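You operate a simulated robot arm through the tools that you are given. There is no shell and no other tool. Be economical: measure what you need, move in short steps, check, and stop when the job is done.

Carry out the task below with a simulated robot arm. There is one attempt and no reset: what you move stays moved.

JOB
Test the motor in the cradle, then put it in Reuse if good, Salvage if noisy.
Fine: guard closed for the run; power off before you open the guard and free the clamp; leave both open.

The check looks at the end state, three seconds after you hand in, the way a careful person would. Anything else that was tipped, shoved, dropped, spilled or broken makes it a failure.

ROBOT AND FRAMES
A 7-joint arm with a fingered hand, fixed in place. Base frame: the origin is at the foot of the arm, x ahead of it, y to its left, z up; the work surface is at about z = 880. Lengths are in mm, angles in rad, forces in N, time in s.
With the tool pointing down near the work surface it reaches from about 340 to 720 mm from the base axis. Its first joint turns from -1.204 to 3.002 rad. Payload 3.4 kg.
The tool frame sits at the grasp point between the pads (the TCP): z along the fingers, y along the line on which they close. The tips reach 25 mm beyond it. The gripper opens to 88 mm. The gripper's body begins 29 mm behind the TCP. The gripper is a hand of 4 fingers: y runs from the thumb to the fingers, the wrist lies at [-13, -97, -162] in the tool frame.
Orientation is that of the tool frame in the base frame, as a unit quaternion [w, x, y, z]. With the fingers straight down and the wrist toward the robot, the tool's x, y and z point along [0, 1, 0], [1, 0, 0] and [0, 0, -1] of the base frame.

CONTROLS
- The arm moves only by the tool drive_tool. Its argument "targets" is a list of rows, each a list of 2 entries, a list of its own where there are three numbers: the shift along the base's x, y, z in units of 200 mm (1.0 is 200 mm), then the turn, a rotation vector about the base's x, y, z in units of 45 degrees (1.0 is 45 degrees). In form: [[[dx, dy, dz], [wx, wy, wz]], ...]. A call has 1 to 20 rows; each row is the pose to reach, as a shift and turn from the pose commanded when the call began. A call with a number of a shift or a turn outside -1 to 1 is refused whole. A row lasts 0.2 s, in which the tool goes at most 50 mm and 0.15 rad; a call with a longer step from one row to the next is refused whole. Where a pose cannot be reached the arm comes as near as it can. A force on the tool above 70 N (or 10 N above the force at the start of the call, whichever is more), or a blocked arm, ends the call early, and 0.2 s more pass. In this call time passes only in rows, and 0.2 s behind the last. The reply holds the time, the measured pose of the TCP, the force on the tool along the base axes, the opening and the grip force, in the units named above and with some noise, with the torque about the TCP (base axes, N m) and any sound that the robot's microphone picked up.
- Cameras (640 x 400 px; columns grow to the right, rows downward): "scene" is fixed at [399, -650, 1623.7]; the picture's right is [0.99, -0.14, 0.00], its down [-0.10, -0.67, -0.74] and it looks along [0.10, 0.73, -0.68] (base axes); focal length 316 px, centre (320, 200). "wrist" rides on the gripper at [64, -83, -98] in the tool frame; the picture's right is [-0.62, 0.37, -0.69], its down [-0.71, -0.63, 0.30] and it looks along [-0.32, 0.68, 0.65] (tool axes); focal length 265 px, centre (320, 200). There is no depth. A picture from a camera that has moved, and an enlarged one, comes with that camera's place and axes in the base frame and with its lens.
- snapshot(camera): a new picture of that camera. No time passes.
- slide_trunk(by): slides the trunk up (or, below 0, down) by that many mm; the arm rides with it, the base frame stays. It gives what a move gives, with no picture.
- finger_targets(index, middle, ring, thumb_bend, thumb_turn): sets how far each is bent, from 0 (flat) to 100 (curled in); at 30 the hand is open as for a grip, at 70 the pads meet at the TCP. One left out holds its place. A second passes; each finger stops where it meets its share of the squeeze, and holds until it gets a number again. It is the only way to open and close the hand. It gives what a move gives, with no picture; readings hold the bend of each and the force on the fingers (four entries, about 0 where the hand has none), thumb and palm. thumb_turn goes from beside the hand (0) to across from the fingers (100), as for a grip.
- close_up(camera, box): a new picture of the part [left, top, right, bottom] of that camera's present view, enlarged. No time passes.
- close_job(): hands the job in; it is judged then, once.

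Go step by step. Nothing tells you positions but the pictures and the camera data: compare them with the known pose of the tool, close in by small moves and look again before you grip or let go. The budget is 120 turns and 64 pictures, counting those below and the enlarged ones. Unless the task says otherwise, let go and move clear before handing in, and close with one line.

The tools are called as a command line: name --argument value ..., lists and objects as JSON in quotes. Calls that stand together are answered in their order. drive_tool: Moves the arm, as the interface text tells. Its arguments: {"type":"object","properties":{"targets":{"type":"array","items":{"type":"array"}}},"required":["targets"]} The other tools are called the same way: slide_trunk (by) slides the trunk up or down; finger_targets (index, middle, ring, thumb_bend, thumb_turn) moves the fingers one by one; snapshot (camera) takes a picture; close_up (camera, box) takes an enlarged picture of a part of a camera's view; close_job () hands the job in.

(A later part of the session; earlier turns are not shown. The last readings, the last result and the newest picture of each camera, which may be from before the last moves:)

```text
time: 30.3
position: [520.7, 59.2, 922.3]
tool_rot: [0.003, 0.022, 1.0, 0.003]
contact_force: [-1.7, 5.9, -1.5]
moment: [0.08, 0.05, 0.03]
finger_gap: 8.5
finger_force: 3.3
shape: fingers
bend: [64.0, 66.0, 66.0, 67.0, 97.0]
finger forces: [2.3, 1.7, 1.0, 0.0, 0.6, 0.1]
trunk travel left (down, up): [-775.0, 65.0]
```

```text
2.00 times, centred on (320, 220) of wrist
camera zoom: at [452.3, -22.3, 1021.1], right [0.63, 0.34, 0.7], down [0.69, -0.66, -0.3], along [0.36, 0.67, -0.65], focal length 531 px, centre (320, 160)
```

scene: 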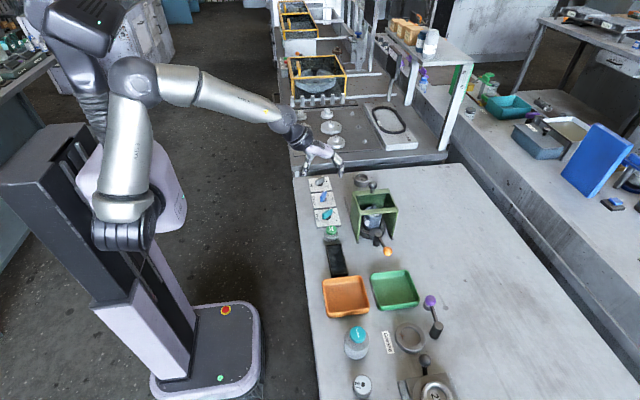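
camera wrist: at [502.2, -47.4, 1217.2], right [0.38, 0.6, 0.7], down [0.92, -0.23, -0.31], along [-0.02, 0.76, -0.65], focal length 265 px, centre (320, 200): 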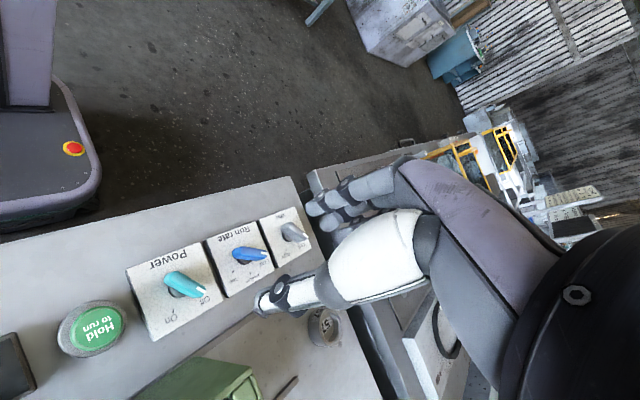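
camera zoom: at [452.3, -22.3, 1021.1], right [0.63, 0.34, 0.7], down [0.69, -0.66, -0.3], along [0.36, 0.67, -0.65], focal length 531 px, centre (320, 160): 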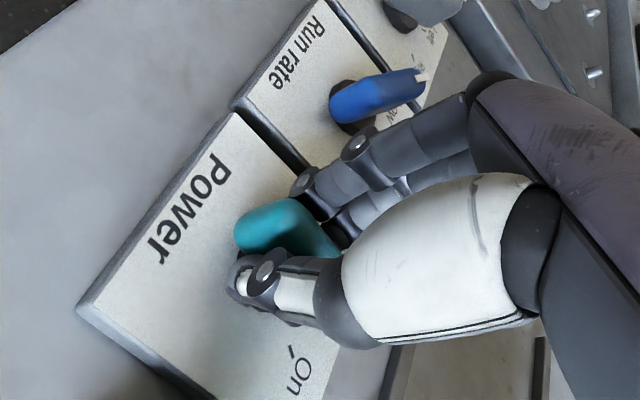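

drive_tool --targets '[[[0, 0, 0], [0, 0, -0.15]], [[0, 0, 0], [0, 0, -0.3]], [[0, 0, 0], [0, 0, -0.45]], [[0, 0, 0], [0, 0, -0.6]], [[0, 0, 0], [0, 0, -0.75]], [[0, 0, 0], [0, 0, -0.9]]]'

close_up --camera "wrist" --box '[200, 120, 440, 320]'

```text
time: 31.7
position: [521.0, 60.9, 922.0]
tool_rot: [0.005, 0.367, 0.93, 0.002]
contact_force: [1.6, 10.8, 1.5]
moment: [0.21, -0.04, 0.18]
finger_gap: 7.8
finger_force: 5.8
shape: fingers
bend: [65.0, 64.0, 63.0, 66.0, 98.0]
finger forces: [1.9, 4.1, 4.4, 0.1, 1.5, 0.0]
trunk travel left (down, up): [-775.0, 65.0]
```

```text
2.00 times, centred on (320, 220) of wrist
camera zoom: at [416.4, 43.7, 1021.0], right [0.7, -0.15, 0.7], down [0.1, -0.95, -0.3], along [0.71, 0.28, -0.65], focal length 531 px, centre (320, 160)
```

zoom: 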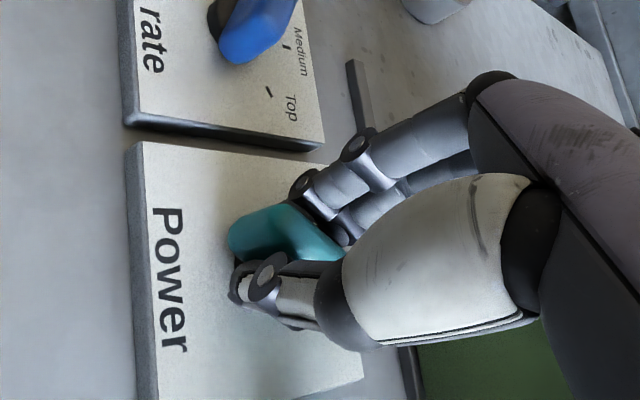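

drive_tool --targets '[[[0, 0, 0], [0, 0, -0.12]], [[0, 0, 0], [0, 0, -0.24]]]'

finger_targets --index 45 --middle 45 --ring 45 --thumb_bend 45

drive_tool --targets '[[[0, 0, 0.2], [0, 0, 0]], [[0, 0, 0.4], [0, 0, 0]], [[0, 0, 0.55], [0, 0, 0]], [[0, 0, 0.7], [0, 0, 0]], [[-0.1, 0, 0.75], [0, 0, 0]]]'

close_up --camera "scene" --box '[295, 170, 355, 285]'

snapshot --camera "wrist"

```text
time: 32.3
position: [521.3, 60.5, 922.3]
tool_rot: [0.004, 0.452, 0.892, 0.001]
contact_force: [3.9, 10.3, 2.4]
moment: [0.25, -0.06, 0.2]
finger_gap: 8.1
finger_force: 7.8
shape: fingers
bend: [65.0, 62.0, 63.0, 66.0, 98.0]
finger forces: [2.6, 8.0, 3.2, 0.0, 1.9, 0.0]
trunk travel left (down, up): [-775.0, 65.0]
```

```text
time: 33.3
position: [521.5, 57.0, 922.3]
tool_rot: [0.004, 0.452, 0.892, 0.001]
contact_force: [-0.4, 0.1, 0.5]
moment: [0.04, 0.0, 0.01]
finger_gap: 52.4
finger_force: 0.0
shape: fingers
bend: [45.0, 45.0, 45.0, 45.0, 98.0]
finger forces: [0.1, 0.0, 0.0, 0.0, 0.1, 0.0]
trunk travel left (down, up): [-775.0, 65.0]
```

```text
time: 34.5
position: [501.1, 59.5, 1071.3]
tool_rot: [0.005, 0.451, 0.892, 0.002]
contact_force: [-0.3, 0.4, 0.1]
moment: [0.02, 0.01, 0.0]
finger_gap: 52.1
finger_force: 0.0
shape: fingers
bend: [45.0, 45.0, 45.0, 45.0, 98.0]
finger forces: [0.1, 0.0, 0.0, 0.1, 0.1, 0.0]
trunk travel left (down, up): [-775.0, 65.0]
```

```text
3.48 times, centred on (325, 228) of scene
camera zoom: at [399.0, -650.0, 1623.7], right [0.99, -0.14, 0.0], down [-0.1, -0.67, -0.74], along [0.1, 0.73, -0.68], focal length 1097 px, centre (303, 104)
```

zoom: 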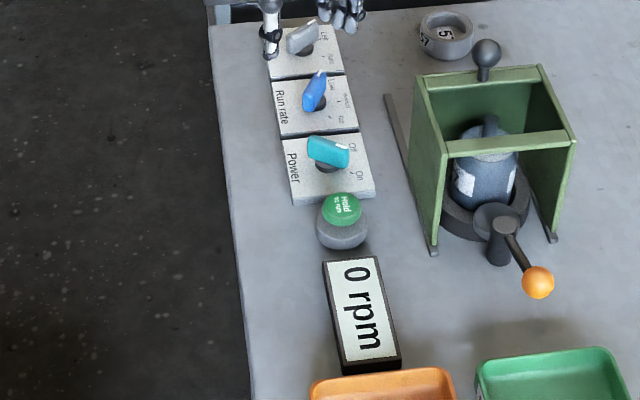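

```text
23 pictures are left
camera wrist: at [394.2, 62.1, 1169.7], right [0.66, -0.28, 0.7], down [-0.08, -0.95, -0.3], along [0.75, 0.14, -0.65], focal length 265 px, centre (320, 200)
```

wrist: 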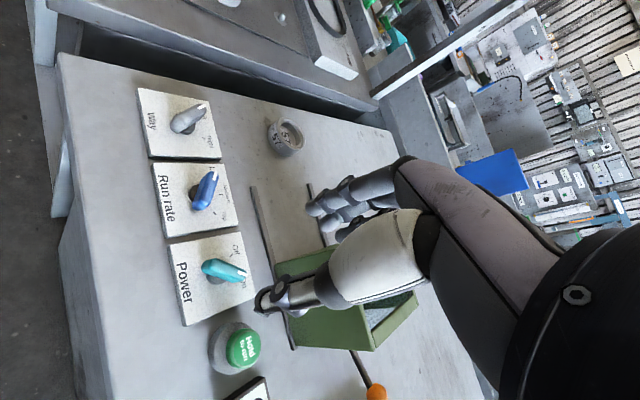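

Power is on and the display reads "0 rpm". Next is the Hold button at about (524, -16, 908): I'll close the fingers and approach from above.

finger_targets --index 71 --middle 71 --ring 71 --thumb_bend 71

drive_tool --targets '[[[0.04, -0.13, 0], [0, 0, 0]], [[0.08, -0.26, -0.1], [0, 0, 0]], [[0.115, -0.378, -0.25], [0, 0, 0]], [[0.115, -0.378, -0.45], [0, 0, 0]], [[0.115, -0.378, -0.55], [0, 0, 0]]]'

close_up --camera "scene" --box '[295, 180, 375, 270]'

```text
time: 35.5
position: [501.4, 60.3, 1071.4]
tool_rot: [0.004, 0.452, 0.892, 0.001]
contact_force: [-0.4, 0.0, -0.1]
moment: [0.0, 0.01, -0.03]
finger_gap: 0.1
finger_force: 0.0
shape: fingers
bend: [71.0, 71.0, 71.0, 71.0, 98.0]
finger forces: [0.1, 0.0, 0.1, 0.1, 0.1, 0.0]
trunk travel left (down, up): [-775.0, 65.0]
```

```text
time: 36.7
position: [522.3, -17.4, 960.7]
tool_rot: [0.004, 0.452, 0.892, 0.002]
contact_force: [0.0, 1.3, 0.5]
moment: [0.0, 0.01, 0.02]
finger_gap: 0.0
finger_force: 0.0
shape: fingers
bend: [71.0, 71.0, 71.0, 71.0, 98.0]
finger forces: [0.0, 0.0, 0.1, 0.0, 0.0, 0.0]
trunk travel left (down, up): [-775.0, 65.0]
```

```text
4.44 times, centred on (335, 225) of scene
camera zoom: at [399.0, -650.0, 1623.7], right [0.99, -0.14, 0.0], down [-0.1, -0.67, -0.74], along [0.1, 0.73, -0.68], focal length 1402 px, centre (253, 89)
```

zoom: 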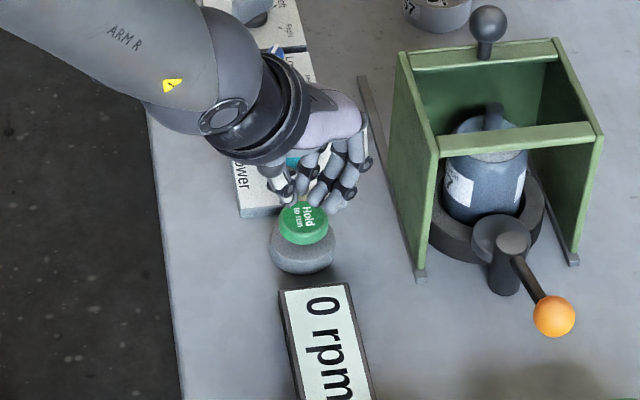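

The tips are centred over the button. Pressing down slowly and holding to listen.

drive_tool --targets '[[[0, 0, -0.04], [0, 0, 0]], [[0, 0, -0.08], [0, 0, 0]], [[0, 0, -0.11], [0, 0, 0]], [[0, 0, -0.13], [0, 0, 0]], [[0, 0, -0.15], [0, 0, 0]], [[0, 0, -0.165], [0, 0, 0]]]'

```text
time: 38.1
position: [521.4, -17.0, 933.2]
tool_rot: [0.008, 0.453, 0.892, 0.005]
contact_force: [-3.1, -3.6, 27.3]
moment: [-0.03, 0.38, 0.04]
finger_gap: 0.0
finger_force: 13.7
shape: fingers
bend: [71.0, 71.0, 71.0, 72.0, 98.0]
finger forces: [0.1, 0.1, 0.1, 0.0, 28.0, 0.0]
trunk travel left (down, up): [-775.0, 65.0]
heard: click
```

drive_tool --targets '[[[0, 0, -0.005], [0, 0, 0]], [[0, 0, -0.005], [0, 0, 0]], [[0, 0, -0.005], [0, 0, 0]], [[0, 0, -0.005], [0, 0, 0]], [[0, 0, -0.005], [0, 0, 0]], [[0, 0, -0.005], [0, 0, 0]], [[0, 0, -0.005], [0, 0, 0]], [[0, 0, -0.005], [0, 0, 0]], [[0, 0, -0.005], [0, 0, 0]], [[0, 0, -0.005], [0, 0, 0]]]'

close_up --camera "scene" --box '[295, 180, 415, 280]'

```text
time: 40.3
position: [520.3, -17.5, 933.3]
tool_rot: [0.008, 0.452, 0.892, 0.005]
contact_force: [0.7, -4.9, 37.4]
moment: [0.03, 0.25, 0.01]
finger_gap: 0.1
finger_force: 20.0
shape: fingers
bend: [71.0, 71.0, 71.0, 72.0, 98.0]
finger forces: [10.9, 0.0, 0.1, 0.0, 29.2, 0.1]
trunk travel left (down, up): [-775.0, 65.0]
```

```text
4.00 times, centred on (355, 230) of scene
camera zoom: at [399.0, -650.0, 1623.7], right [0.99, -0.14, 0.0], down [-0.1, -0.67, -0.74], along [0.1, 0.73, -0.68], focal length 1262 px, centre (180, 80)
```

zoom: 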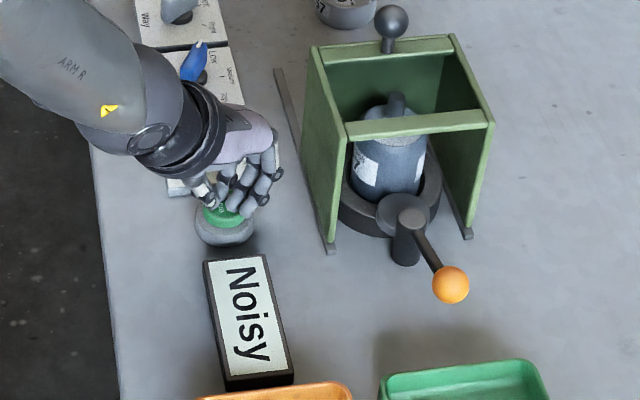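

The display says "Noisy", so the motor goes to Salvage. I'm releasing the button and moving back over the power knob to switch it off.

drive_tool --targets '[[[0, 0, 0.15], [0, 0, 0]], [[0, 0, 0.3], [0, 0, 0]], [[0, 0.15, 0.35], [0, 0, 0.18]], [[0, 0.3, 0.35], [0, 0, 0.36]], [[0.005, 0.375, 0.35], [0, 0, 0.53]]]'

finger_targets --index 45 --middle 45 --ring 45 --thumb_bend 45

close_up --camera "wrist" --box '[160, 120, 440, 320]'

```text
time: 41.5
position: [528.2, 57.9, 996.9]
tool_rot: [0.004, 0.257, 0.966, 0.002]
contact_force: [-1.0, 1.4, -0.3]
moment: [0.03, 0.02, -0.01]
finger_gap: 0.0
finger_force: 0.0
shape: fingers
bend: [71.0, 71.0, 71.0, 71.0, 98.0]
finger forces: [0.1, 0.0, 0.0, 0.1, 0.1, 0.0]
trunk travel left (down, up): [-775.0, 65.0]
```

```text
time: 42.5
position: [525.5, 59.8, 997.8]
tool_rot: [0.003, 0.258, 0.966, 0.002]
contact_force: [0.8, 0.2, 0.4]
moment: [-0.02, 0.0, -0.03]
finger_gap: 52.0
finger_force: 0.0
shape: fingers
bend: [45.0, 45.0, 45.0, 45.0, 98.0]
finger forces: [0.1, 0.1, 0.1, 0.0, 0.0, 0.0]
trunk travel left (down, up): [-775.0, 65.0]
```

```text
2.00 times, centred on (300, 220) of wrist
camera zoom: at [428.4, 17.9, 1097.8], right [0.72, 0.01, 0.7], down [0.31, -0.9, -0.3], along [0.63, 0.43, -0.65], focal length 531 px, centre (360, 160)
```

zoom: 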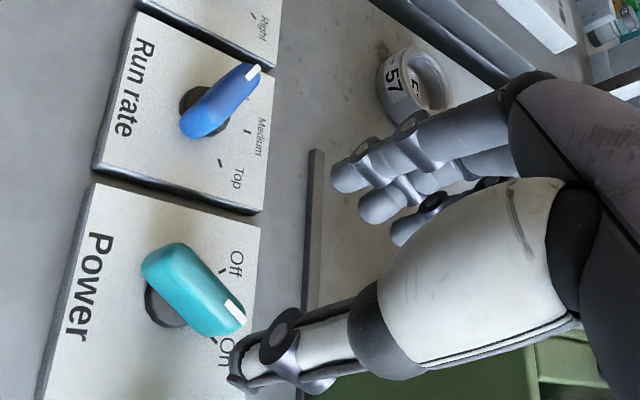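

Well aligned. Descending and gripping the knob.

drive_tool --targets '[[[-0.008, -0.007, -0.15], [0, 0, 0.07]], [[-0.008, -0.007, -0.28], [0, 0, 0.07]], [[-0.008, -0.007, -0.38], [0, 0, 0.07]]]'

finger_targets --index 68 --middle 68 --ring 68 --thumb_bend 68

drive_tool --targets '[[[0, 0, 0], [0, 0, 0.15]], [[0, 0, 0], [0, 0, 0.3]], [[0, 0, 0], [0, 0, 0.45]], [[0, 0, 0], [0, 0, 0.6]], [[0, 0, 0], [0, 0, 0.75]], [[0, 0, 0], [0, 0, 0.9]]]'

drive_tool --targets '[[[0, 0, 0], [0, 0, 0.15]], [[0, 0, 0], [0, 0, 0.3]], [[0, 0, 0], [0, 0, 0.45]], [[0, 0, 0], [0, 0, 0.6]], [[0, 0, 0], [0, 0, 0.7]]]'

```text
time: 43.3
position: [524.8, 54.8, 924.4]
tool_rot: [0.004, 0.23, 0.973, 0.003]
contact_force: [0.7, 0.2, -0.3]
moment: [0.01, 0.03, -0.02]
finger_gap: 51.9
finger_force: 0.0
shape: fingers
bend: [45.0, 45.0, 45.0, 45.0, 98.0]
finger forces: [0.0, 0.0, 0.0, 0.0, 0.0, 0.0]
trunk travel left (down, up): [-775.0, 65.0]
```

```text
time: 44.3
position: [525.6, 57.2, 924.4]
tool_rot: [0.003, 0.23, 0.973, 0.002]
contact_force: [3.1, 5.6, -0.4]
moment: [0.14, -0.07, 0.0]
finger_gap: 8.9
finger_force: 3.4
shape: fingers
bend: [63.0, 65.0, 67.0, 68.0, 98.0]
finger forces: [3.8, 2.7, 0.9, 0.1, 0.1, 0.0]
trunk travel left (down, up): [-775.0, 65.0]
```

```text
time: 45.7
position: [522.7, 57.9, 922.6]
tool_rot: [0.002, -0.121, 0.993, 0.003]
contact_force: [3.6, 7.7, 1.7]
moment: [0.16, -0.1, 0.0]
finger_gap: 8.6
finger_force: 4.0
shape: fingers
bend: [63.0, 65.0, 67.0, 68.0, 98.0]
finger forces: [3.8, 2.4, 1.0, 0.0, 0.4, 0.0]
trunk travel left (down, up): [-775.0, 65.0]
```

```text
time: 46.9
position: [522.9, 57.5, 921.6]
tool_rot: [0.001, -0.386, 0.923, 0.004]
contact_force: [0.2, 5.6, 1.3]
moment: [0.08, 0.05, -0.02]
finger_gap: 8.1
finger_force: 2.8
shape: fingers
bend: [64.0, 66.0, 68.0, 67.0, 97.0]
finger forces: [3.6, 1.3, 0.0, 0.0, 0.6, 0.0]
trunk travel left (down, up): [-775.0, 65.0]
```

finger_targets --index 45 --middle 45 --ring 45 --thumb_bend 45

drive_tool --targets '[[[0, 0, 0.2], [0, 0, 0]], [[0, 0, 0.4], [0, 0, 0]], [[0, 0, 0.6], [0, 0, 0]], [[0, 0, 0.8], [0, 0, 0]], [[0, 0, 0.95], [0, 0, 0]]]'

close_up --camera "scene" --box '[295, 170, 455, 320]'

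```text
time: 47.9
position: [523.0, 56.0, 922.8]
tool_rot: [0.001, -0.385, 0.923, 0.005]
contact_force: [-0.5, 0.4, 0.9]
moment: [0.0, 0.02, 0.02]
finger_gap: 52.0
finger_force: 0.0
shape: fingers
bend: [45.0, 45.0, 45.0, 45.0, 97.0]
finger forces: [0.0, 0.0, 0.0, 0.0, 0.0, 0.0]
trunk travel left (down, up): [-775.0, 65.0]
```

```text
time: 49.1
position: [525.1, 56.2, 1113.3]
tool_rot: [0.002, -0.385, 0.923, 0.004]
contact_force: [0.2, 0.4, 0.8]
moment: [0.02, 0.01, 0.02]
finger_gap: 52.1
finger_force: 0.0
shape: fingers
bend: [45.0, 45.0, 45.0, 45.0, 97.0]
finger forces: [0.1, 0.1, 0.0, 0.0, 0.0, 0.0]
trunk travel left (down, up): [-775.0, 65.0]
```

```text
2.67 times, centred on (375, 245) of scene
camera zoom: at [399.0, -650.0, 1623.7], right [0.99, -0.14, 0.0], down [-0.1, -0.67, -0.74], along [0.1, 0.73, -0.68], focal length 841 px, centre (173, 80)
```

zoom: 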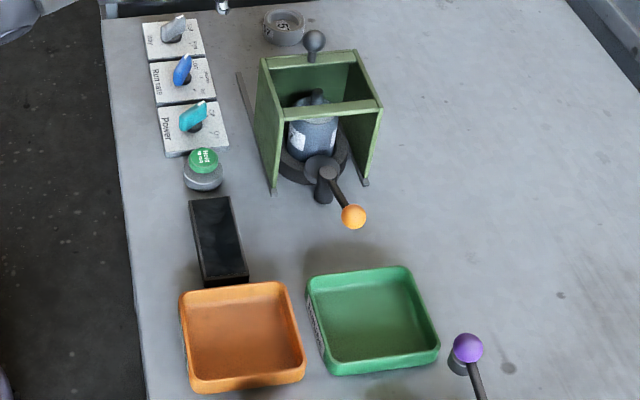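

Power is off and the display is dark. I'm returning to the default yaw, then opening the guard.

drive_tool --targets '[[[0, 0, 0], [0, 0, -0.19]], [[0, 0, 0], [0, 0, -0.38]], [[0, 0, 0], [0, 0, -0.57]], [[0, 0, 0], [0, 0, -0.76]], [[0, 0, 0], [0, 0, -0.95]]]'

drive_tool --targets '[[[0, 0, 0], [0, 0, -0.19]], [[0, 0, 0], [0, 0, -0.38]], [[0, 0, 0], [0, 0, -0.57]], [[0, 0, 0], [0, 0, -0.76]], [[0, 0, 0], [0, 0, -0.95]]]'

drive_tool --targets '[[[-0.02, 0, 0], [0, 0, -0.19]], [[-0.04, 0, 0], [0, 0, -0.38]], [[-0.06, 0, 0], [0, 0, -0.57]], [[-0.08, 0, 0], [0, 0, -0.76]], [[-0.1, 0, 0], [0, 0, -0.95]]]'

```text
time: 50.3
position: [524.2, 56.9, 1111.8]
tool_rot: [0.002, -0.022, 1.0, 0.003]
contact_force: [0.1, 0.3, -0.4]
moment: [0.0, -0.01, -0.03]
finger_gap: 52.4
finger_force: 0.1
shape: fingers
bend: [45.0, 45.0, 45.0, 45.0, 97.0]
finger forces: [0.1, 0.0, 0.1, 0.0, 0.0, 0.0]
trunk travel left (down, up): [-775.0, 65.0]
```

```text
time: 51.5
position: [522.7, 57.4, 1113.7]
tool_rot: [0.004, 0.346, 0.938, 0.002]
contact_force: [0.2, 0.3, -1.2]
moment: [0.0, -0.02, 0.0]
finger_gap: 52.1
finger_force: 0.0
shape: fingers
bend: [45.0, 45.0, 45.0, 45.0, 97.0]
finger forces: [0.1, 0.0, 0.0, 0.0, 0.0, 0.0]
trunk travel left (down, up): [-775.0, 65.0]
```

```text
time: 52.7
position: [506.0, 51.9, 1115.5]
tool_rot: [-0.005, 0.668, 0.744, 0.008]
contact_force: [-0.8, -0.2, 0.6]
moment: [0.04, 0.03, 0.01]
finger_gap: 52.1
finger_force: 0.0
shape: fingers
bend: [45.0, 45.0, 45.0, 45.0, 97.0]
finger forces: [0.1, 0.1, 0.1, 0.0, 0.1, 0.1]
trunk travel left (down, up): [-775.0, 65.0]
```

finger_targets --index 30 --middle 30 --ring 30 --thumb_bend 30

drive_tool --targets '[[[0.15, -0.03, 0], [0, 0, -0.13]], [[0.3, -0.06, -0.03], [0, 0, -0.13]], [[0.45, -0.09, -0.06], [0, 0, -0.13]], [[0.6, -0.12, -0.1], [0, 0, -0.13]], [[0.745, -0.12, -0.12], [0, 0, -0.13]]]'

snapshot --camera "wrist"

```text
time: 53.7
position: [504.6, 56.5, 1116.7]
tool_rot: [-0.001, 0.663, 0.749, 0.009]
contact_force: [0.2, 0.5, 0.2]
moment: [0.0, 0.01, 0.02]
finger_gap: 84.6
finger_force: 0.1
shape: fingers
bend: [30.0, 30.0, 30.0, 30.0, 97.0]
finger forces: [0.0, 0.0, 0.0, 0.0, 0.0, 0.0]
trunk travel left (down, up): [-775.0, 65.0]
```

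```text
time: 54.9
position: [653.7, 30.7, 1085.6]
tool_rot: [0.005, 0.699, 0.715, -0.001]
contact_force: [0.9, -0.4, -0.7]
moment: [-0.02, 0.0, 0.0]
finger_gap: 84.5
finger_force: 0.1
shape: fingers
bend: [30.0, 30.0, 30.0, 30.0, 97.0]
finger forces: [0.1, 0.0, 0.1, 0.0, 0.0, 0.0]
trunk travel left (down, up): [-775.0, 65.0]
```

```text
18 pictures are left
camera wrist: at [568.6, 93.1, 1184.9], right [0.38, -0.61, 0.7], down [-0.61, -0.73, -0.3], along [0.69, -0.32, -0.65], focal length 265 px, centre (320, 200)
```

wrist: 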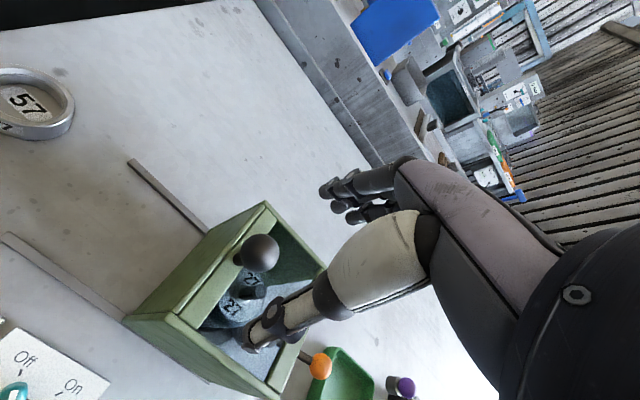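

drive_tool --targets '[[[0.005, 0.02, -0.1], [0, 0, 0]], [[0.005, 0.02, -0.2], [0, 0, 0]], [[0.005, 0.02, -0.265], [0, 0, 0]]]'

finger_targets --index 72 --middle 72 --ring 72 --thumb_bend 72

drive_tool --targets '[[[0, 0.04, 0], [0, 0, 0]], [[0, 0.08, 0], [0, 0, 0]], [[0, 0.12, 0], [0, 0, 0]], [[0, 0.16, 0], [0, 0, 0]], [[0, 0.2, 0], [0, 0, 0]], [[0, 0.24, 0], [0, 0, 0]], [[0, 0.28, 0], [0, 0, 0]], [[0, 0.32, 0], [0, 0, 0]], [[0, 0.36, 0], [0, 0, 0]], [[0, 0.4, 0], [0, 0, 0]], [[0, 0.44, 0], [0, 0, 0]], [[0, 0.47, 0], [0, 0, 0]], [[0, 0.5, 0], [0, 0, 0]], [[0, 0.52, 0], [0, 0, 0]]]'

close_up --camera "scene" --box '[300, 140, 440, 260]'

```text
time: 55.7
position: [657.2, 31.8, 1036.6]
tool_rot: [0.001, 0.705, 0.71, 0.004]
contact_force: [-0.3, -0.3, -0.1]
moment: [0.01, 0.02, 0.01]
finger_gap: 84.7
finger_force: 0.1
shape: fingers
bend: [30.0, 30.0, 30.0, 30.0, 97.0]
finger forces: [0.0, 0.0, 0.0, 0.1, 0.0, 0.0]
trunk travel left (down, up): [-775.0, 65.0]
```

```text
time: 56.7
position: [655.7, 30.5, 1034.7]
tool_rot: [0.0, 0.703, 0.711, 0.001]
contact_force: [-2.0, -0.4, -3.6]
moment: [-0.02, 0.04, 0.02]
finger_gap: 8.9
finger_force: 7.3
shape: fingers
bend: [71.0, 72.0, 72.0, 65.0, 97.0]
finger forces: [6.4, 0.0, 0.0, 0.0, 8.1, 0.1]
trunk travel left (down, up): [-775.0, 65.0]
```

```text
time: 59.7
position: [654.5, 137.2, 1032.6]
tool_rot: [0.003, 0.7, 0.714, -0.002]
contact_force: [0.7, -12.2, -5.1]
moment: [-0.14, 0.03, -0.04]
finger_gap: 5.0
finger_force: 8.9
shape: fingers
bend: [71.0, 71.0, 72.0, 68.0, 98.0]
finger forces: [4.9, 8.4, 0.1, 0.0, 4.4, 0.1]
trunk travel left (down, up): [-775.0, 65.0]
```

```text
3.33 times, centred on (370, 200) of scene
camera zoom: at [399.0, -650.0, 1623.7], right [0.99, -0.14, 0.0], down [-0.1, -0.67, -0.74], along [0.1, 0.73, -0.68], focal length 1052 px, centre (153, 200)
```

zoom: 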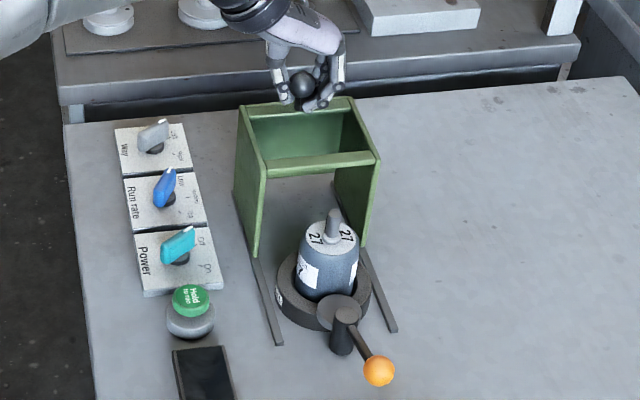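

The guard is fully open. I'm releasing it and moving over the clamp's orange ball at about (659, -139, 936).

finger_targets --index 30 --middle 30 --ring 30 --thumb_bend 30

drive_tool --targets '[[[0, 0, 0.15], [0, 0, 0]], [[0, 0, 0.25], [0, 0, 0]], [[0, -0.22, 0.25], [0, 0, 0]], [[0, -0.44, 0.25], [0, 0, 0]], [[0, -0.66, 0.25], [0, 0, 0]], [[0, -0.88, 0.22], [0, 0, 0]], [[0.01, -1.0, 0.18], [0, 0, 0]]]'

drive_tool --targets '[[[0, -0.2, -0.08], [0, 0, 0]], [[0.01, -0.35, -0.2], [0, 0, 0]], [[0.015, -0.37, -0.3], [0, 0, 0]]]'

snapshot --camera "wrist"

```text
time: 60.7
position: [654.1, 142.2, 1033.9]
tool_rot: [0.004, 0.7, 0.714, 0.0]
contact_force: [0.5, -0.1, 0.4]
moment: [-0.03, 0.0, -0.01]
finger_gap: 84.3
finger_force: 0.0
shape: fingers
bend: [30.0, 30.0, 30.0, 30.0, 98.0]
finger forces: [0.0, 0.1, 0.1, 0.1, 0.1, 0.0]
trunk travel left (down, up): [-775.0, 65.0]
```

```text
time: 62.3
position: [654.7, -62.6, 1066.2]
tool_rot: [0.004, 0.699, 0.715, 0.001]
contact_force: [-0.7, -0.9, 0.5]
moment: [0.0, -0.03, -0.02]
finger_gap: 84.4
finger_force: 0.0
shape: fingers
bend: [30.0, 30.0, 30.0, 30.0, 98.0]
finger forces: [0.1, 0.1, 0.0, 0.0, 0.0, 0.0]
trunk travel left (down, up): [-775.0, 65.0]
```

```text
time: 63.1
position: [658.0, -132.9, 1010.0]
tool_rot: [0.004, 0.699, 0.715, 0.0]
contact_force: [-0.5, 0.4, -0.4]
moment: [0.01, 0.01, -0.01]
finger_gap: 84.4
finger_force: 0.1
shape: fingers
bend: [30.0, 30.0, 30.0, 30.0, 98.0]
finger forces: [0.0, 0.0, 0.0, 0.0, 0.0, 0.1]
trunk travel left (down, up): [-775.0, 65.0]
```

```text
16 pictures are left
camera wrist: at [572.2, -70.6, 1108.7], right [0.38, -0.61, 0.7], down [-0.61, -0.73, -0.3], along [0.69, -0.31, -0.65], focal length 265 px, centre (320, 200)
```

wrist: 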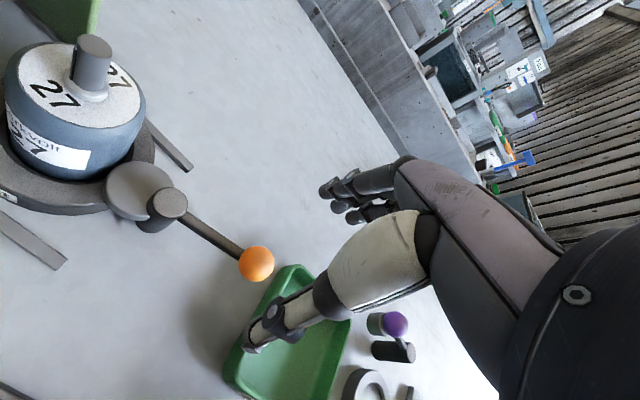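

Lowering over the ball and gripping it.

drive_tool --targets '[[[0.013, -0.02, -0.15], [0, 0, 0]], [[0.013, -0.02, -0.28], [0, 0, 0]], [[0.013, -0.02, -0.35], [0, 0, 0]]]'

finger_targets --index 70 --middle 70 --ring 70 --thumb_bend 70

close_up --camera "wrist" --box '[120, 120, 440, 320]'

```text
time: 63.9
position: [659.6, -133.5, 941.2]
tool_rot: [0.005, 0.7, 0.714, 0.0]
contact_force: [0.0, 0.6, 0.3]
moment: [-0.02, 0.01, -0.03]
finger_gap: 84.4
finger_force: 0.1
shape: fingers
bend: [30.0, 30.0, 30.0, 30.0, 98.0]
finger forces: [0.1, 0.1, 0.0, 0.0, 0.0, 0.1]
trunk travel left (down, up): [-775.0, 65.0]
```

```text
time: 64.9
position: [659.9, -136.7, 938.7]
tool_rot: [0.003, 0.7, 0.714, 0.0]
contact_force: [0.2, 0.6, -1.7]
moment: [-0.01, 0.0, 0.06]
finger_gap: 6.8
finger_force: 3.2
shape: fingers
bend: [66.0, 69.0, 70.0, 67.0, 97.0]
finger forces: [3.1, 0.4, 0.1, 0.0, 3.2, 0.0]
trunk travel left (down, up): [-775.0, 65.0]
```

```text
2.00 times, centred on (280, 220) of wrist
camera zoom: at [574.7, -72.5, 1038.6], right [0.38, -0.61, 0.7], down [-0.61, -0.73, -0.3], along [0.69, -0.31, -0.65], focal length 531 px, centre (400, 160)
```

zoom: 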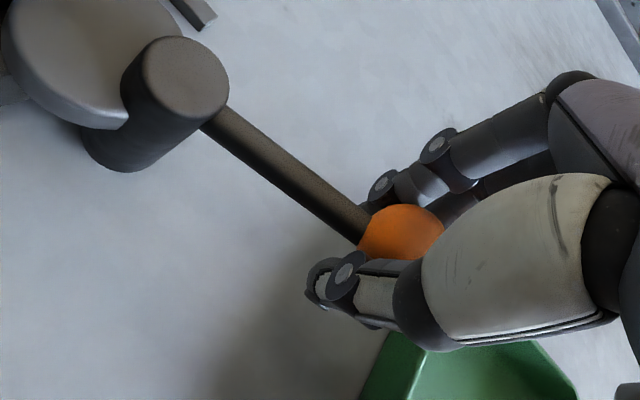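

Gripped. I'm testing the swing toward -x by a small amount first.

drive_tool --targets '[[[-0.02, 0, 0], [0, 0, 0]], [[-0.04, 0, 0], [0, 0, 0]], [[-0.06, 0, 0], [0, 0, 0]]]'

```text
time: 65.7
position: [652.6, -135.8, 940.5]
tool_rot: [0.005, 0.699, 0.715, 0.001]
contact_force: [15.6, -0.1, 0.0]
moment: [0.0, -0.14, 0.01]
finger_gap: 10.5
finger_force: 7.6
shape: fingers
bend: [58.0, 66.0, 70.0, 70.0, 97.0]
finger forces: [10.5, 3.3, 0.0, 0.0, 0.0, 0.1]
trunk travel left (down, up): [-775.0, 65.0]
```

It resists toward -x. Trying +x.

drive_tool --targets '[[[0.04, 0, 0], [0, 0, 0]], [[0.08, 0, 0], [0, 0, 0]], [[0.1, 0, 0], [0, 0, 0]], [[0.12, 0, 0], [0, 0, 0]]]'

```text
time: 66.7
position: [674.4, -135.1, 941.3]
tool_rot: [0.004, 0.7, 0.714, 0.0]
contact_force: [-3.5, 5.2, -4.6]
moment: [0.02, 0.06, 0.04]
finger_gap: 8.1
finger_force: 4.3
shape: fingers
bend: [66.0, 70.0, 70.0, 65.0, 97.0]
finger forces: [4.4, 0.0, 0.0, 0.0, 5.3, 0.0]
trunk travel left (down, up): [-775.0, 65.0]
```

It swings freely toward +x, so I'll follow the lever's arc.

drive_tool --targets '[[[0.025, 0.012, 0], [0, 0, 0]], [[0.049, 0.026, 0], [0, 0, 0]], [[0.07, 0.04, 0], [0, 0, 0]], [[0.09, 0.056, 0], [0, 0, 0]], [[0.109, 0.073, 0], [0, 0, 0]], [[0.127, 0.092, 0], [0, 0, 0]]]'

close_up --camera "scene" --box '[330, 180, 430, 280]'

```text
time: 68.1
position: [698.5, -118.3, 940.4]
tool_rot: [0.004, 0.7, 0.714, 0.0]
contact_force: [-2.0, -0.7, -3.7]
moment: [-0.03, 0.0, 0.04]
finger_gap: 7.4
finger_force: 3.9
shape: fingers
bend: [67.0, 69.0, 70.0, 65.0, 98.0]
finger forces: [3.0, 1.2, 0.0, 0.1, 4.0, 0.0]
trunk travel left (down, up): [-775.0, 65.0]
```

```text
4.00 times, centred on (380, 230) of scene
camera zoom: at [399.0, -650.0, 1623.7], right [0.99, -0.14, 0.0], down [-0.1, -0.67, -0.74], along [0.1, 0.73, -0.68], focal length 1262 px, centre (80, 80)
```

zoom: 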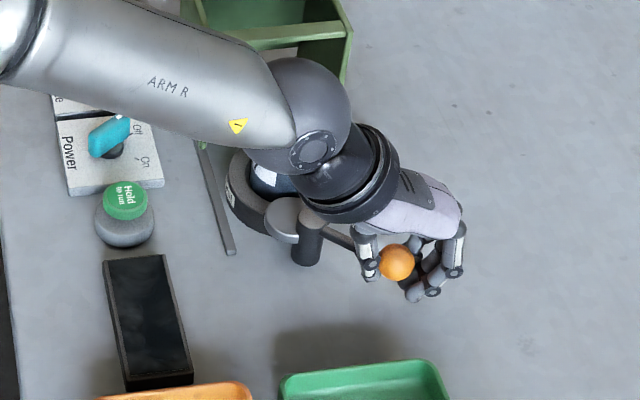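

drive_tool --targets '[[[0.018, 0.02, 0], [0, 0, 0]], [[0.035, 0.04, 0], [0, 0, 0]], [[0.05, 0.062, 0], [0, 0, 0]], [[0.063, 0.085, 0], [0, 0, 0]], [[0.073, 0.11, 0], [0, 0, 0]], [[0.082, 0.135, 0], [0, 0, 0]]]'

```text
time: 69.5
position: [714.8, -91.7, 939.9]
tool_rot: [0.004, 0.7, 0.714, 0.0]
contact_force: [1.7, -5.6, 0.1]
moment: [-0.12, 0.01, 0.25]
finger_gap: 9.2
finger_force: 9.6
shape: fingers
bend: [67.0, 68.0, 70.0, 65.0, 100.0]
finger forces: [5.6, 2.1, 0.0, 0.0, 11.2, 0.0]
trunk travel left (down, up): [-775.0, 65.0]
```

drive_tool --targets '[[[0.008, 0.03, 0], [0, 0, 0]], [[0.012, 0.06, 0], [0, 0, 0]], [[0.014, 0.09, 0], [0, 0, 0]], [[0.014, 0.12, 0], [0, 0, 0]]]'

close_up --camera "scene" --box '[330, 180, 430, 280]'

```text
time: 70.5
position: [718.3, -70.0, 940.4]
tool_rot: [0.004, 0.699, 0.715, 0.002]
contact_force: [6.9, -8.5, 1.5]
moment: [-0.11, -0.07, 0.46]
finger_gap: 12.0
finger_force: 16.4
shape: fingers
bend: [67.0, 66.0, 70.0, 65.0, 100.0]
finger forces: [9.6, 3.4, 0.1, 0.1, 19.1, 0.0]
trunk travel left (down, up): [-775.0, 65.0]
```

```text
4.00 times, centred on (380, 230) of scene
camera zoom: at [399.0, -650.0, 1623.7], right [0.99, -0.14, 0.0], down [-0.1, -0.67, -0.74], along [0.1, 0.73, -0.68], focal length 1262 px, centre (80, 80)
```

zoom: 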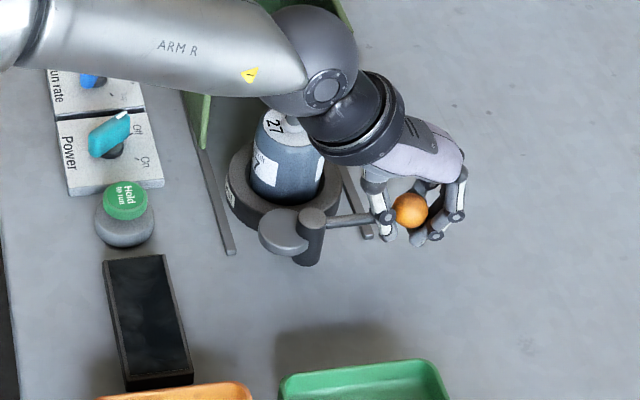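

The lever is now swung about 75° and the pad is well clear of the motor. I'm releasing carefully and going up for a look.

finger_targets --index 48 --middle 48 --ring 48 --thumb_bend 52

drive_tool --targets '[[[0, 0, 0.1], [0, 0, 0]], [[0, 0, 0.25], [0, 0, 0]], [[-0.05, 0, 0.4], [0, 0, 0]], [[-0.2, -0.1, 0.5], [0, 0, 0]], [[-0.4, -0.2, 0.5], [0, 0, 0]]]'

snapshot --camera "wrist"

```text
time: 71.5
position: [718.3, -71.4, 939.8]
tool_rot: [0.004, 0.7, 0.714, 0.001]
contact_force: [4.9, -9.8, 2.3]
moment: [-0.1, -0.05, 0.27]
finger_gap: 36.7
finger_force: 4.6
shape: fingers
bend: [48.0, 48.0, 48.0, 56.0, 100.0]
finger forces: [0.0, 0.1, 0.0, 0.0, 10.1, 0.1]
trunk travel left (down, up): [-775.0, 65.0]
```

```text
time: 72.7
position: [636.6, -108.4, 1042.5]
tool_rot: [0.005, 0.7, 0.714, 0.001]
contact_force: [-0.8, -0.3, -0.4]
moment: [0.04, 0.02, 0.03]
finger_gap: 41.7
finger_force: 0.1
shape: fingers
bend: [48.0, 48.0, 48.0, 52.0, 98.0]
finger forces: [0.0, 0.0, 0.0, 0.0, 0.1, 0.0]
trunk travel left (down, up): [-775.0, 65.0]
```

```text
12 pictures are left
camera wrist: at [551.4, -45.3, 1141.5], right [0.38, -0.61, 0.7], down [-0.61, -0.73, -0.31], along [0.7, -0.31, -0.65], focal length 265 px, centre (320, 200)
```

wrist: 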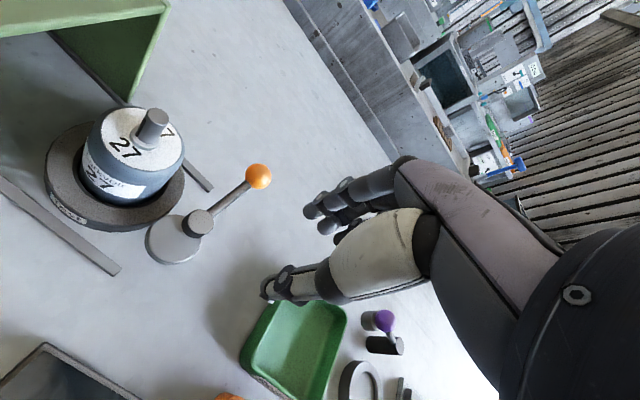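

The clamp is open, with the lever at about -6° and the pad clear. Next I'm opening the hand and positioning above the motor at about (656, 3).

finger_targets --index 28 --middle 28 --ring 28 --thumb_bend 28

drive_tool --targets '[[[0.03, 0.15, 0.05], [0, 0, 0]], [[0.06, 0.3, 0.05], [0, 0, 0]], [[0.09, 0.45, 0.03], [0, 0, 0]], [[0.097, 0.557, 0], [0, 0, 0]]]'

snapshot --camera "wrist"

```text
time: 73.7
position: [638.8, -107.3, 1041.1]
tool_rot: [0.005, 0.699, 0.715, 0.0]
contact_force: [1.1, 0.1, 0.1]
moment: [0.03, 0.02, 0.02]
finger_gap: 88.3
finger_force: 0.0
shape: fingers
bend: [28.0, 28.0, 28.0, 28.0, 98.0]
finger forces: [0.0, 0.0, 0.1, 0.0, 0.1, 0.0]
trunk travel left (down, up): [-775.0, 65.0]
```

```text
time: 74.7
position: [660.4, 4.3, 1042.8]
tool_rot: [0.004, 0.7, 0.714, 0.0]
contact_force: [0.6, -1.0, -0.6]
moment: [0.0, 0.02, 0.0]
finger_gap: 88.2
finger_force: 0.0
shape: fingers
bend: [28.0, 28.0, 28.0, 28.0, 98.0]
finger forces: [0.1, 0.0, 0.1, 0.1, 0.0, 0.1]
trunk travel left (down, up): [-775.0, 65.0]
```

```text
11 pictures are left
camera wrist: at [572.9, 66.7, 1142.2], right [0.38, -0.61, 0.7], down [-0.61, -0.73, -0.3], along [0.69, -0.31, -0.65], focal length 265 px, centre (320, 200)
```

wrist: 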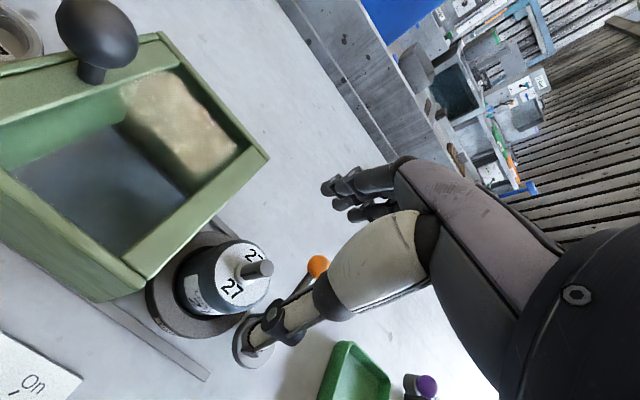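

The motor axis is at about (660, -2), body top about 945, shaft top about 980. I'm descending around it and watching for palm contact.

drive_tool --targets '[[[0, -0.03, -0.1], [0, 0, 0]], [[0, -0.03, -0.2], [0, 0, 0]], [[0, -0.03, -0.3], [0, 0, 0]], [[0, -0.03, -0.38], [0, 0, 0]], [[0, -0.03, -0.42], [0, 0, 0]], [[0, -0.03, -0.45], [0, 0, 0]]]'

close_up --camera "wrist" --box '[160, 120, 440, 320]'

close_up --camera "scene" --box '[330, 170, 430, 250]'

```text
time: 76.1
position: [656.5, -1.4, 952.8]
tool_rot: [0.004, 0.7, 0.715, 0.001]
contact_force: [-0.1, -0.5, -0.2]
moment: [0.01, -0.01, -0.01]
finger_gap: 88.4
finger_force: 0.0
shape: fingers
bend: [28.0, 28.0, 28.0, 28.0, 98.0]
finger forces: [0.1, 0.0, 0.0, 0.0, 0.0, 0.0]
trunk travel left (down, up): [-775.0, 65.0]
```

```text
2.00 times, centred on (300, 220) of wrist
camera zoom: at [571.3, 60.7, 1051.5], right [0.38, -0.61, 0.7], down [-0.61, -0.73, -0.3], along [0.69, -0.31, -0.65], focal length 531 px, centre (360, 160)
```

zoom: 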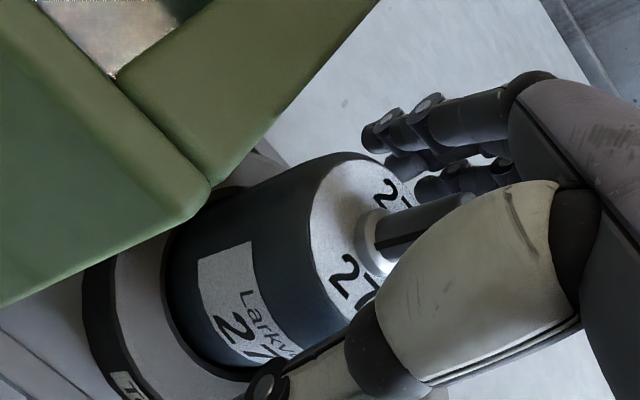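

```text
5.00 times, centred on (380, 210) of scene
camera zoom: at [399.0, -650.0, 1623.7], right [0.99, -0.14, 0.0], down [-0.1, -0.67, -0.74], along [0.1, 0.73, -0.68], focal length 1577 px, centre (20, 150)
```

zoom: 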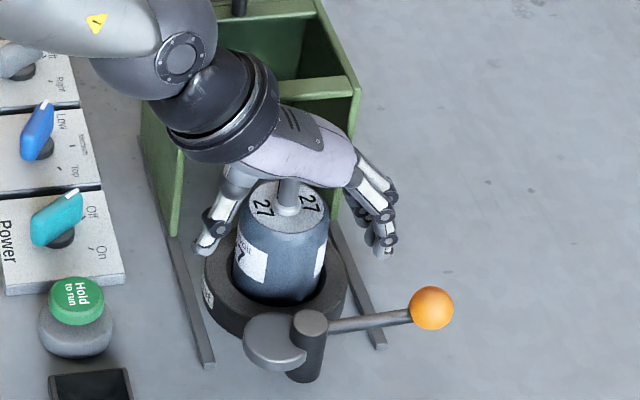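

The hand straddles the motor. Going a few mm lower, then closing.

drive_tool --targets '[[[0.008, 0, -0.02], [0, 0, 0]], [[0.012, 0, -0.04], [0, 0, 0]]]'

finger_targets --index 58 --middle 58 --ring 58 --thumb_bend 58

```text
time: 76.7
position: [657.9, -1.1, 943.9]
tool_rot: [0.005, 0.7, 0.714, 0.001]
contact_force: [0.4, 0.1, -0.7]
moment: [0.02, -0.01, 0.0]
finger_gap: 88.5
finger_force: 0.0
shape: fingers
bend: [28.0, 28.0, 28.0, 28.0, 98.0]
finger forces: [0.1, 0.0, 0.1, 0.0, 0.0, 0.0]
trunk travel left (down, up): [-775.0, 65.0]
```

```text
time: 77.7
position: [658.6, -2.0, 944.1]
tool_rot: [0.004, 0.699, 0.715, 0.001]
contact_force: [-0.9, -0.2, 1.6]
moment: [0.0, -0.15, -0.03]
finger_gap: 48.5
finger_force: 14.9
shape: fingers
bend: [47.0, 52.0, 57.0, 50.0, 97.0]
finger forces: [10.4, 3.8, 0.0, 0.0, 14.9, 0.0]
trunk travel left (down, up): [-775.0, 65.0]
```

finger_targets --index 70 --middle 70 --ring 70 --thumb_bend 70

drive_tool --targets '[[[0, 0, 0.03], [0, 0, 0]], [[0, 0, 0.07], [0, 0, 0]], [[0, 0, 0.12], [0, 0, 0]], [[0, 0, 0.17], [0, 0, 0]]]'

close_up --camera "scene" --box '[330, 170, 430, 250]'

```text
time: 78.7
position: [658.5, -1.5, 945.5]
tool_rot: [0.004, 0.7, 0.714, 0.001]
contact_force: [-0.5, -2.2, 2.2]
moment: [-0.07, -0.21, 0.03]
finger_gap: 46.3
finger_force: 22.9
shape: fingers
bend: [46.0, 54.0, 65.0, 53.0, 95.0]
finger forces: [13.0, 6.9, 2.8, 0.1, 23.2, 0.0]
trunk travel left (down, up): [-775.0, 65.0]
```

```text
time: 79.7
position: [658.7, -1.9, 976.6]
tool_rot: [0.003, 0.7, 0.715, 0.0]
contact_force: [-1.3, 0.6, -4.4]
moment: [-0.03, -0.02, -0.01]
finger_gap: 46.3
finger_force: 19.0
shape: fingers
bend: [46.0, 55.0, 66.0, 54.0, 95.0]
finger forces: [10.7, 5.8, 2.0, 0.0, 19.3, 0.0]
trunk travel left (down, up): [-775.0, 65.0]
```

```text
5.00 times, centred on (380, 210) of scene
camera zoom: at [399.0, -650.0, 1623.7], right [0.99, -0.14, 0.0], down [-0.1, -0.67, -0.74], along [0.1, 0.73, -0.68], focal length 1577 px, centre (20, 150)
```

zoom: 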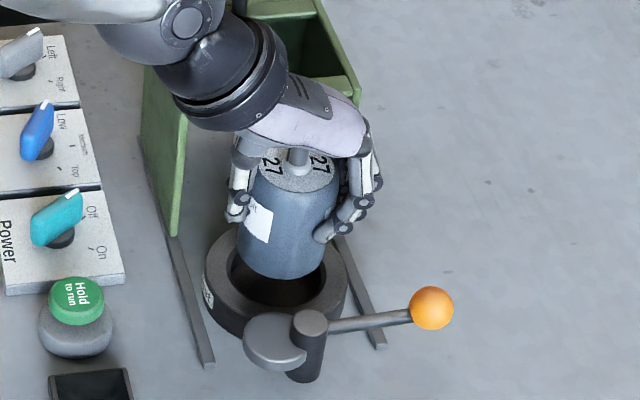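

The motor is out of the cradle and held firmly. I'm raising it and carrying it toward the orange tray at about (526, -229).

drive_tool --targets '[[[0, 0, 0.1], [0, 0, 0]], [[0, 0, 0.22], [0, 0, 0]], [[0, -0.05, 0.32], [0, 0, 0]], [[-0.06, -0.17, 0.32], [0, 0, 0]], [[-0.14, -0.3, 0.32], [0, 0, 0]], [[-0.24, -0.43, 0.32], [0, 0, 0]], [[-0.34, -0.57, 0.32], [0, 0, 0]], [[-0.4, -0.66, 0.32], [0, 0, 0]]]'

snapshot --camera "wrist"

```text
time: 81.5
position: [576.9, -132.9, 1042.0]
tool_rot: [0.005, 0.699, 0.715, 0.002]
contact_force: [0.0, -0.5, -4.8]
moment: [-0.02, 0.03, -0.02]
finger_gap: 46.2
finger_force: 18.6
shape: fingers
bend: [46.0, 55.0, 67.0, 54.0, 95.0]
finger forces: [10.7, 5.9, 2.2, 0.0, 19.0, 0.1]
trunk travel left (down, up): [-775.0, 65.0]
```

```text
7 pictures are left
camera wrist: at [492.1, -70.9, 1140.6], right [0.38, -0.61, 0.7], down [-0.61, -0.73, -0.3], along [0.69, -0.31, -0.65], focal length 265 px, centre (320, 200)
```

wrist: 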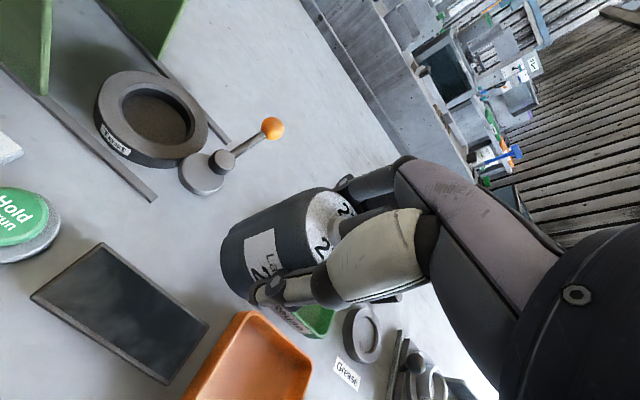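

drive_tool --targets '[[[-0.07, -0.13, 0], [0, 0, 0]], [[-0.14, -0.26, 0], [0, 0, 0]], [[-0.21, -0.4, 0], [0, 0, 0]], [[-0.255, -0.48, 0], [0, 0, 0]]]'

snapshot --camera "wrist"

```text
time: 82.5
position: [528.6, -231.0, 1042.6]
tool_rot: [0.004, 0.7, 0.715, 0.001]
contact_force: [-0.5, 0.0, -4.8]
moment: [-0.01, 0.0, -0.01]
finger_gap: 46.4
finger_force: 18.2
shape: fingers
bend: [46.0, 55.0, 67.0, 54.0, 95.0]
finger forces: [10.7, 5.8, 2.1, 0.0, 18.7, 0.0]
trunk travel left (down, up): [-775.0, 65.0]
```

```text
6 pictures are left
camera wrist: at [443.7, -168.4, 1141.7], right [0.38, -0.61, 0.7], down [-0.61, -0.73, -0.3], along [0.69, -0.31, -0.65], focal length 265 px, centre (320, 200)
```

wrist: 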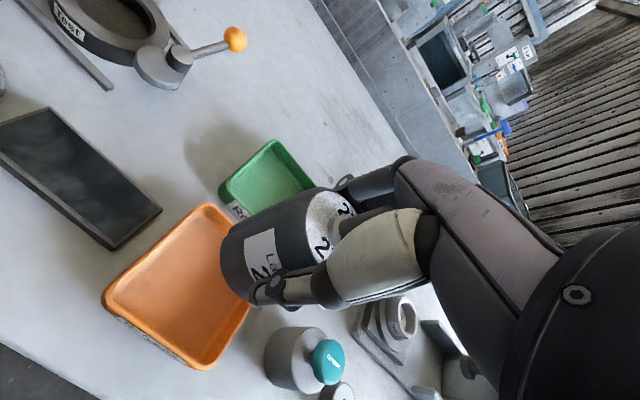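

The tray centre is about (521, -232). I'm checking its label before lowering.

close_up --camera "wrist" --box '[90, 270, 250, 390]'

drive_tool --targets '[[[-0.035, -0.005, -0.1], [0, 0, 0]], [[-0.035, -0.005, -0.2], [0, 0, 0]], [[-0.035, -0.005, -0.3], [0, 0, 0]], [[-0.035, -0.005, -0.38], [0, 0, 0]]]'

```text
3.33 times, centred on (170, 330) of wrist
camera zoom: at [443.7, -168.4, 1141.7], right [0.38, -0.61, 0.7], down [-0.61, -0.73, -0.3], along [0.69, -0.31, -0.65], focal length 885 px, centre (820, -233)
```

zoom: 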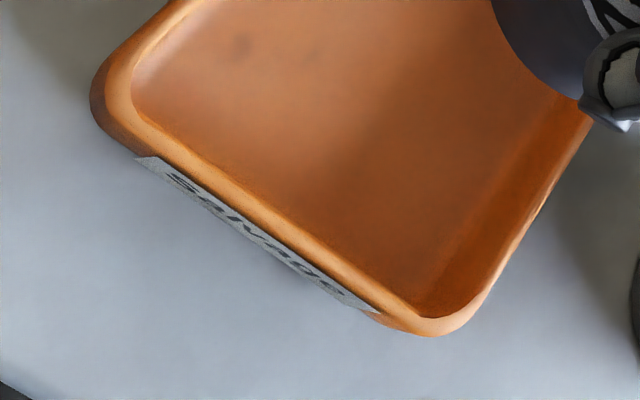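

```text
time: 83.5
position: [522.4, -231.7, 965.0]
tool_rot: [0.005, 0.699, 0.715, 0.0]
contact_force: [0.6, -0.1, -5.1]
moment: [-0.04, -0.01, 0.02]
finger_gap: 46.2
finger_force: 19.0
shape: fingers
bend: [46.0, 55.0, 67.0, 54.0, 95.0]
finger forces: [10.8, 5.9, 2.1, 0.0, 18.6, 0.0]
trunk travel left (down, up): [-775.0, 65.0]
```

The label reads "Salvage". Checking the position, then lowering the last bit slowly until contact.

close_up --camera "scene" --box '[300, 230, 420, 330]'

drive_tool --targets '[[[0, 0, -0.04], [0, 0, 0]], [[0, 0, -0.06], [0, 0, 0]], [[0, 0, -0.075], [0, 0, 0]]]'

```text
4.00 times, centred on (360, 280) of scene
camera zoom: at [399.0, -650.0, 1623.7], right [0.99, -0.14, 0.0], down [-0.1, -0.67, -0.74], along [0.1, 0.73, -0.68], focal length 1262 px, centre (160, -120)
```

zoom: 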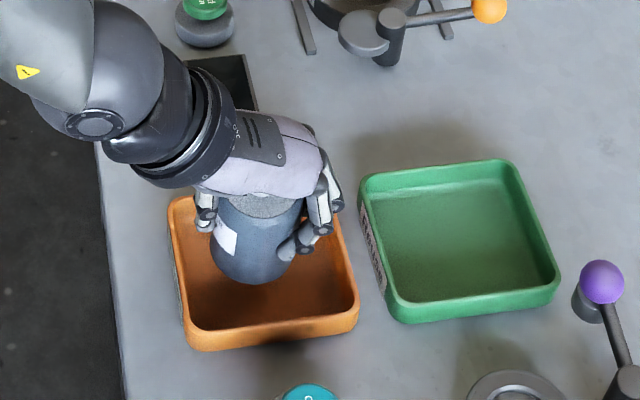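

```text
time: 84.3
position: [521.2, -231.9, 950.2]
tool_rot: [0.003, 0.7, 0.714, 0.0]
contact_force: [0.4, -0.1, -6.1]
moment: [0.0, -0.03, 0.01]
finger_gap: 46.3
finger_force: 18.6
shape: fingers
bend: [46.0, 55.0, 67.0, 54.0, 95.0]
finger forces: [10.8, 6.0, 2.1, 0.0, 18.7, 0.1]
trunk travel left (down, up): [-775.0, 65.0]
```

drive_tool --targets '[[[0, 0, -0.012], [0, 0, 0]], [[0, 0, -0.024], [0, 0, 0]], [[0, 0, -0.036], [0, 0, 0]]]'

```text
time: 85.1
position: [522.7, -232.1, 942.7]
tool_rot: [0.003, 0.7, 0.715, 0.0]
contact_force: [-0.5, -0.8, -3.4]
moment: [-0.03, -0.05, -0.01]
finger_gap: 46.3
finger_force: 18.7
shape: fingers
bend: [46.0, 55.0, 67.0, 54.0, 95.0]
finger forces: [10.8, 6.2, 2.2, 0.0, 19.0, 0.0]
trunk travel left (down, up): [-775.0, 65.0]
```

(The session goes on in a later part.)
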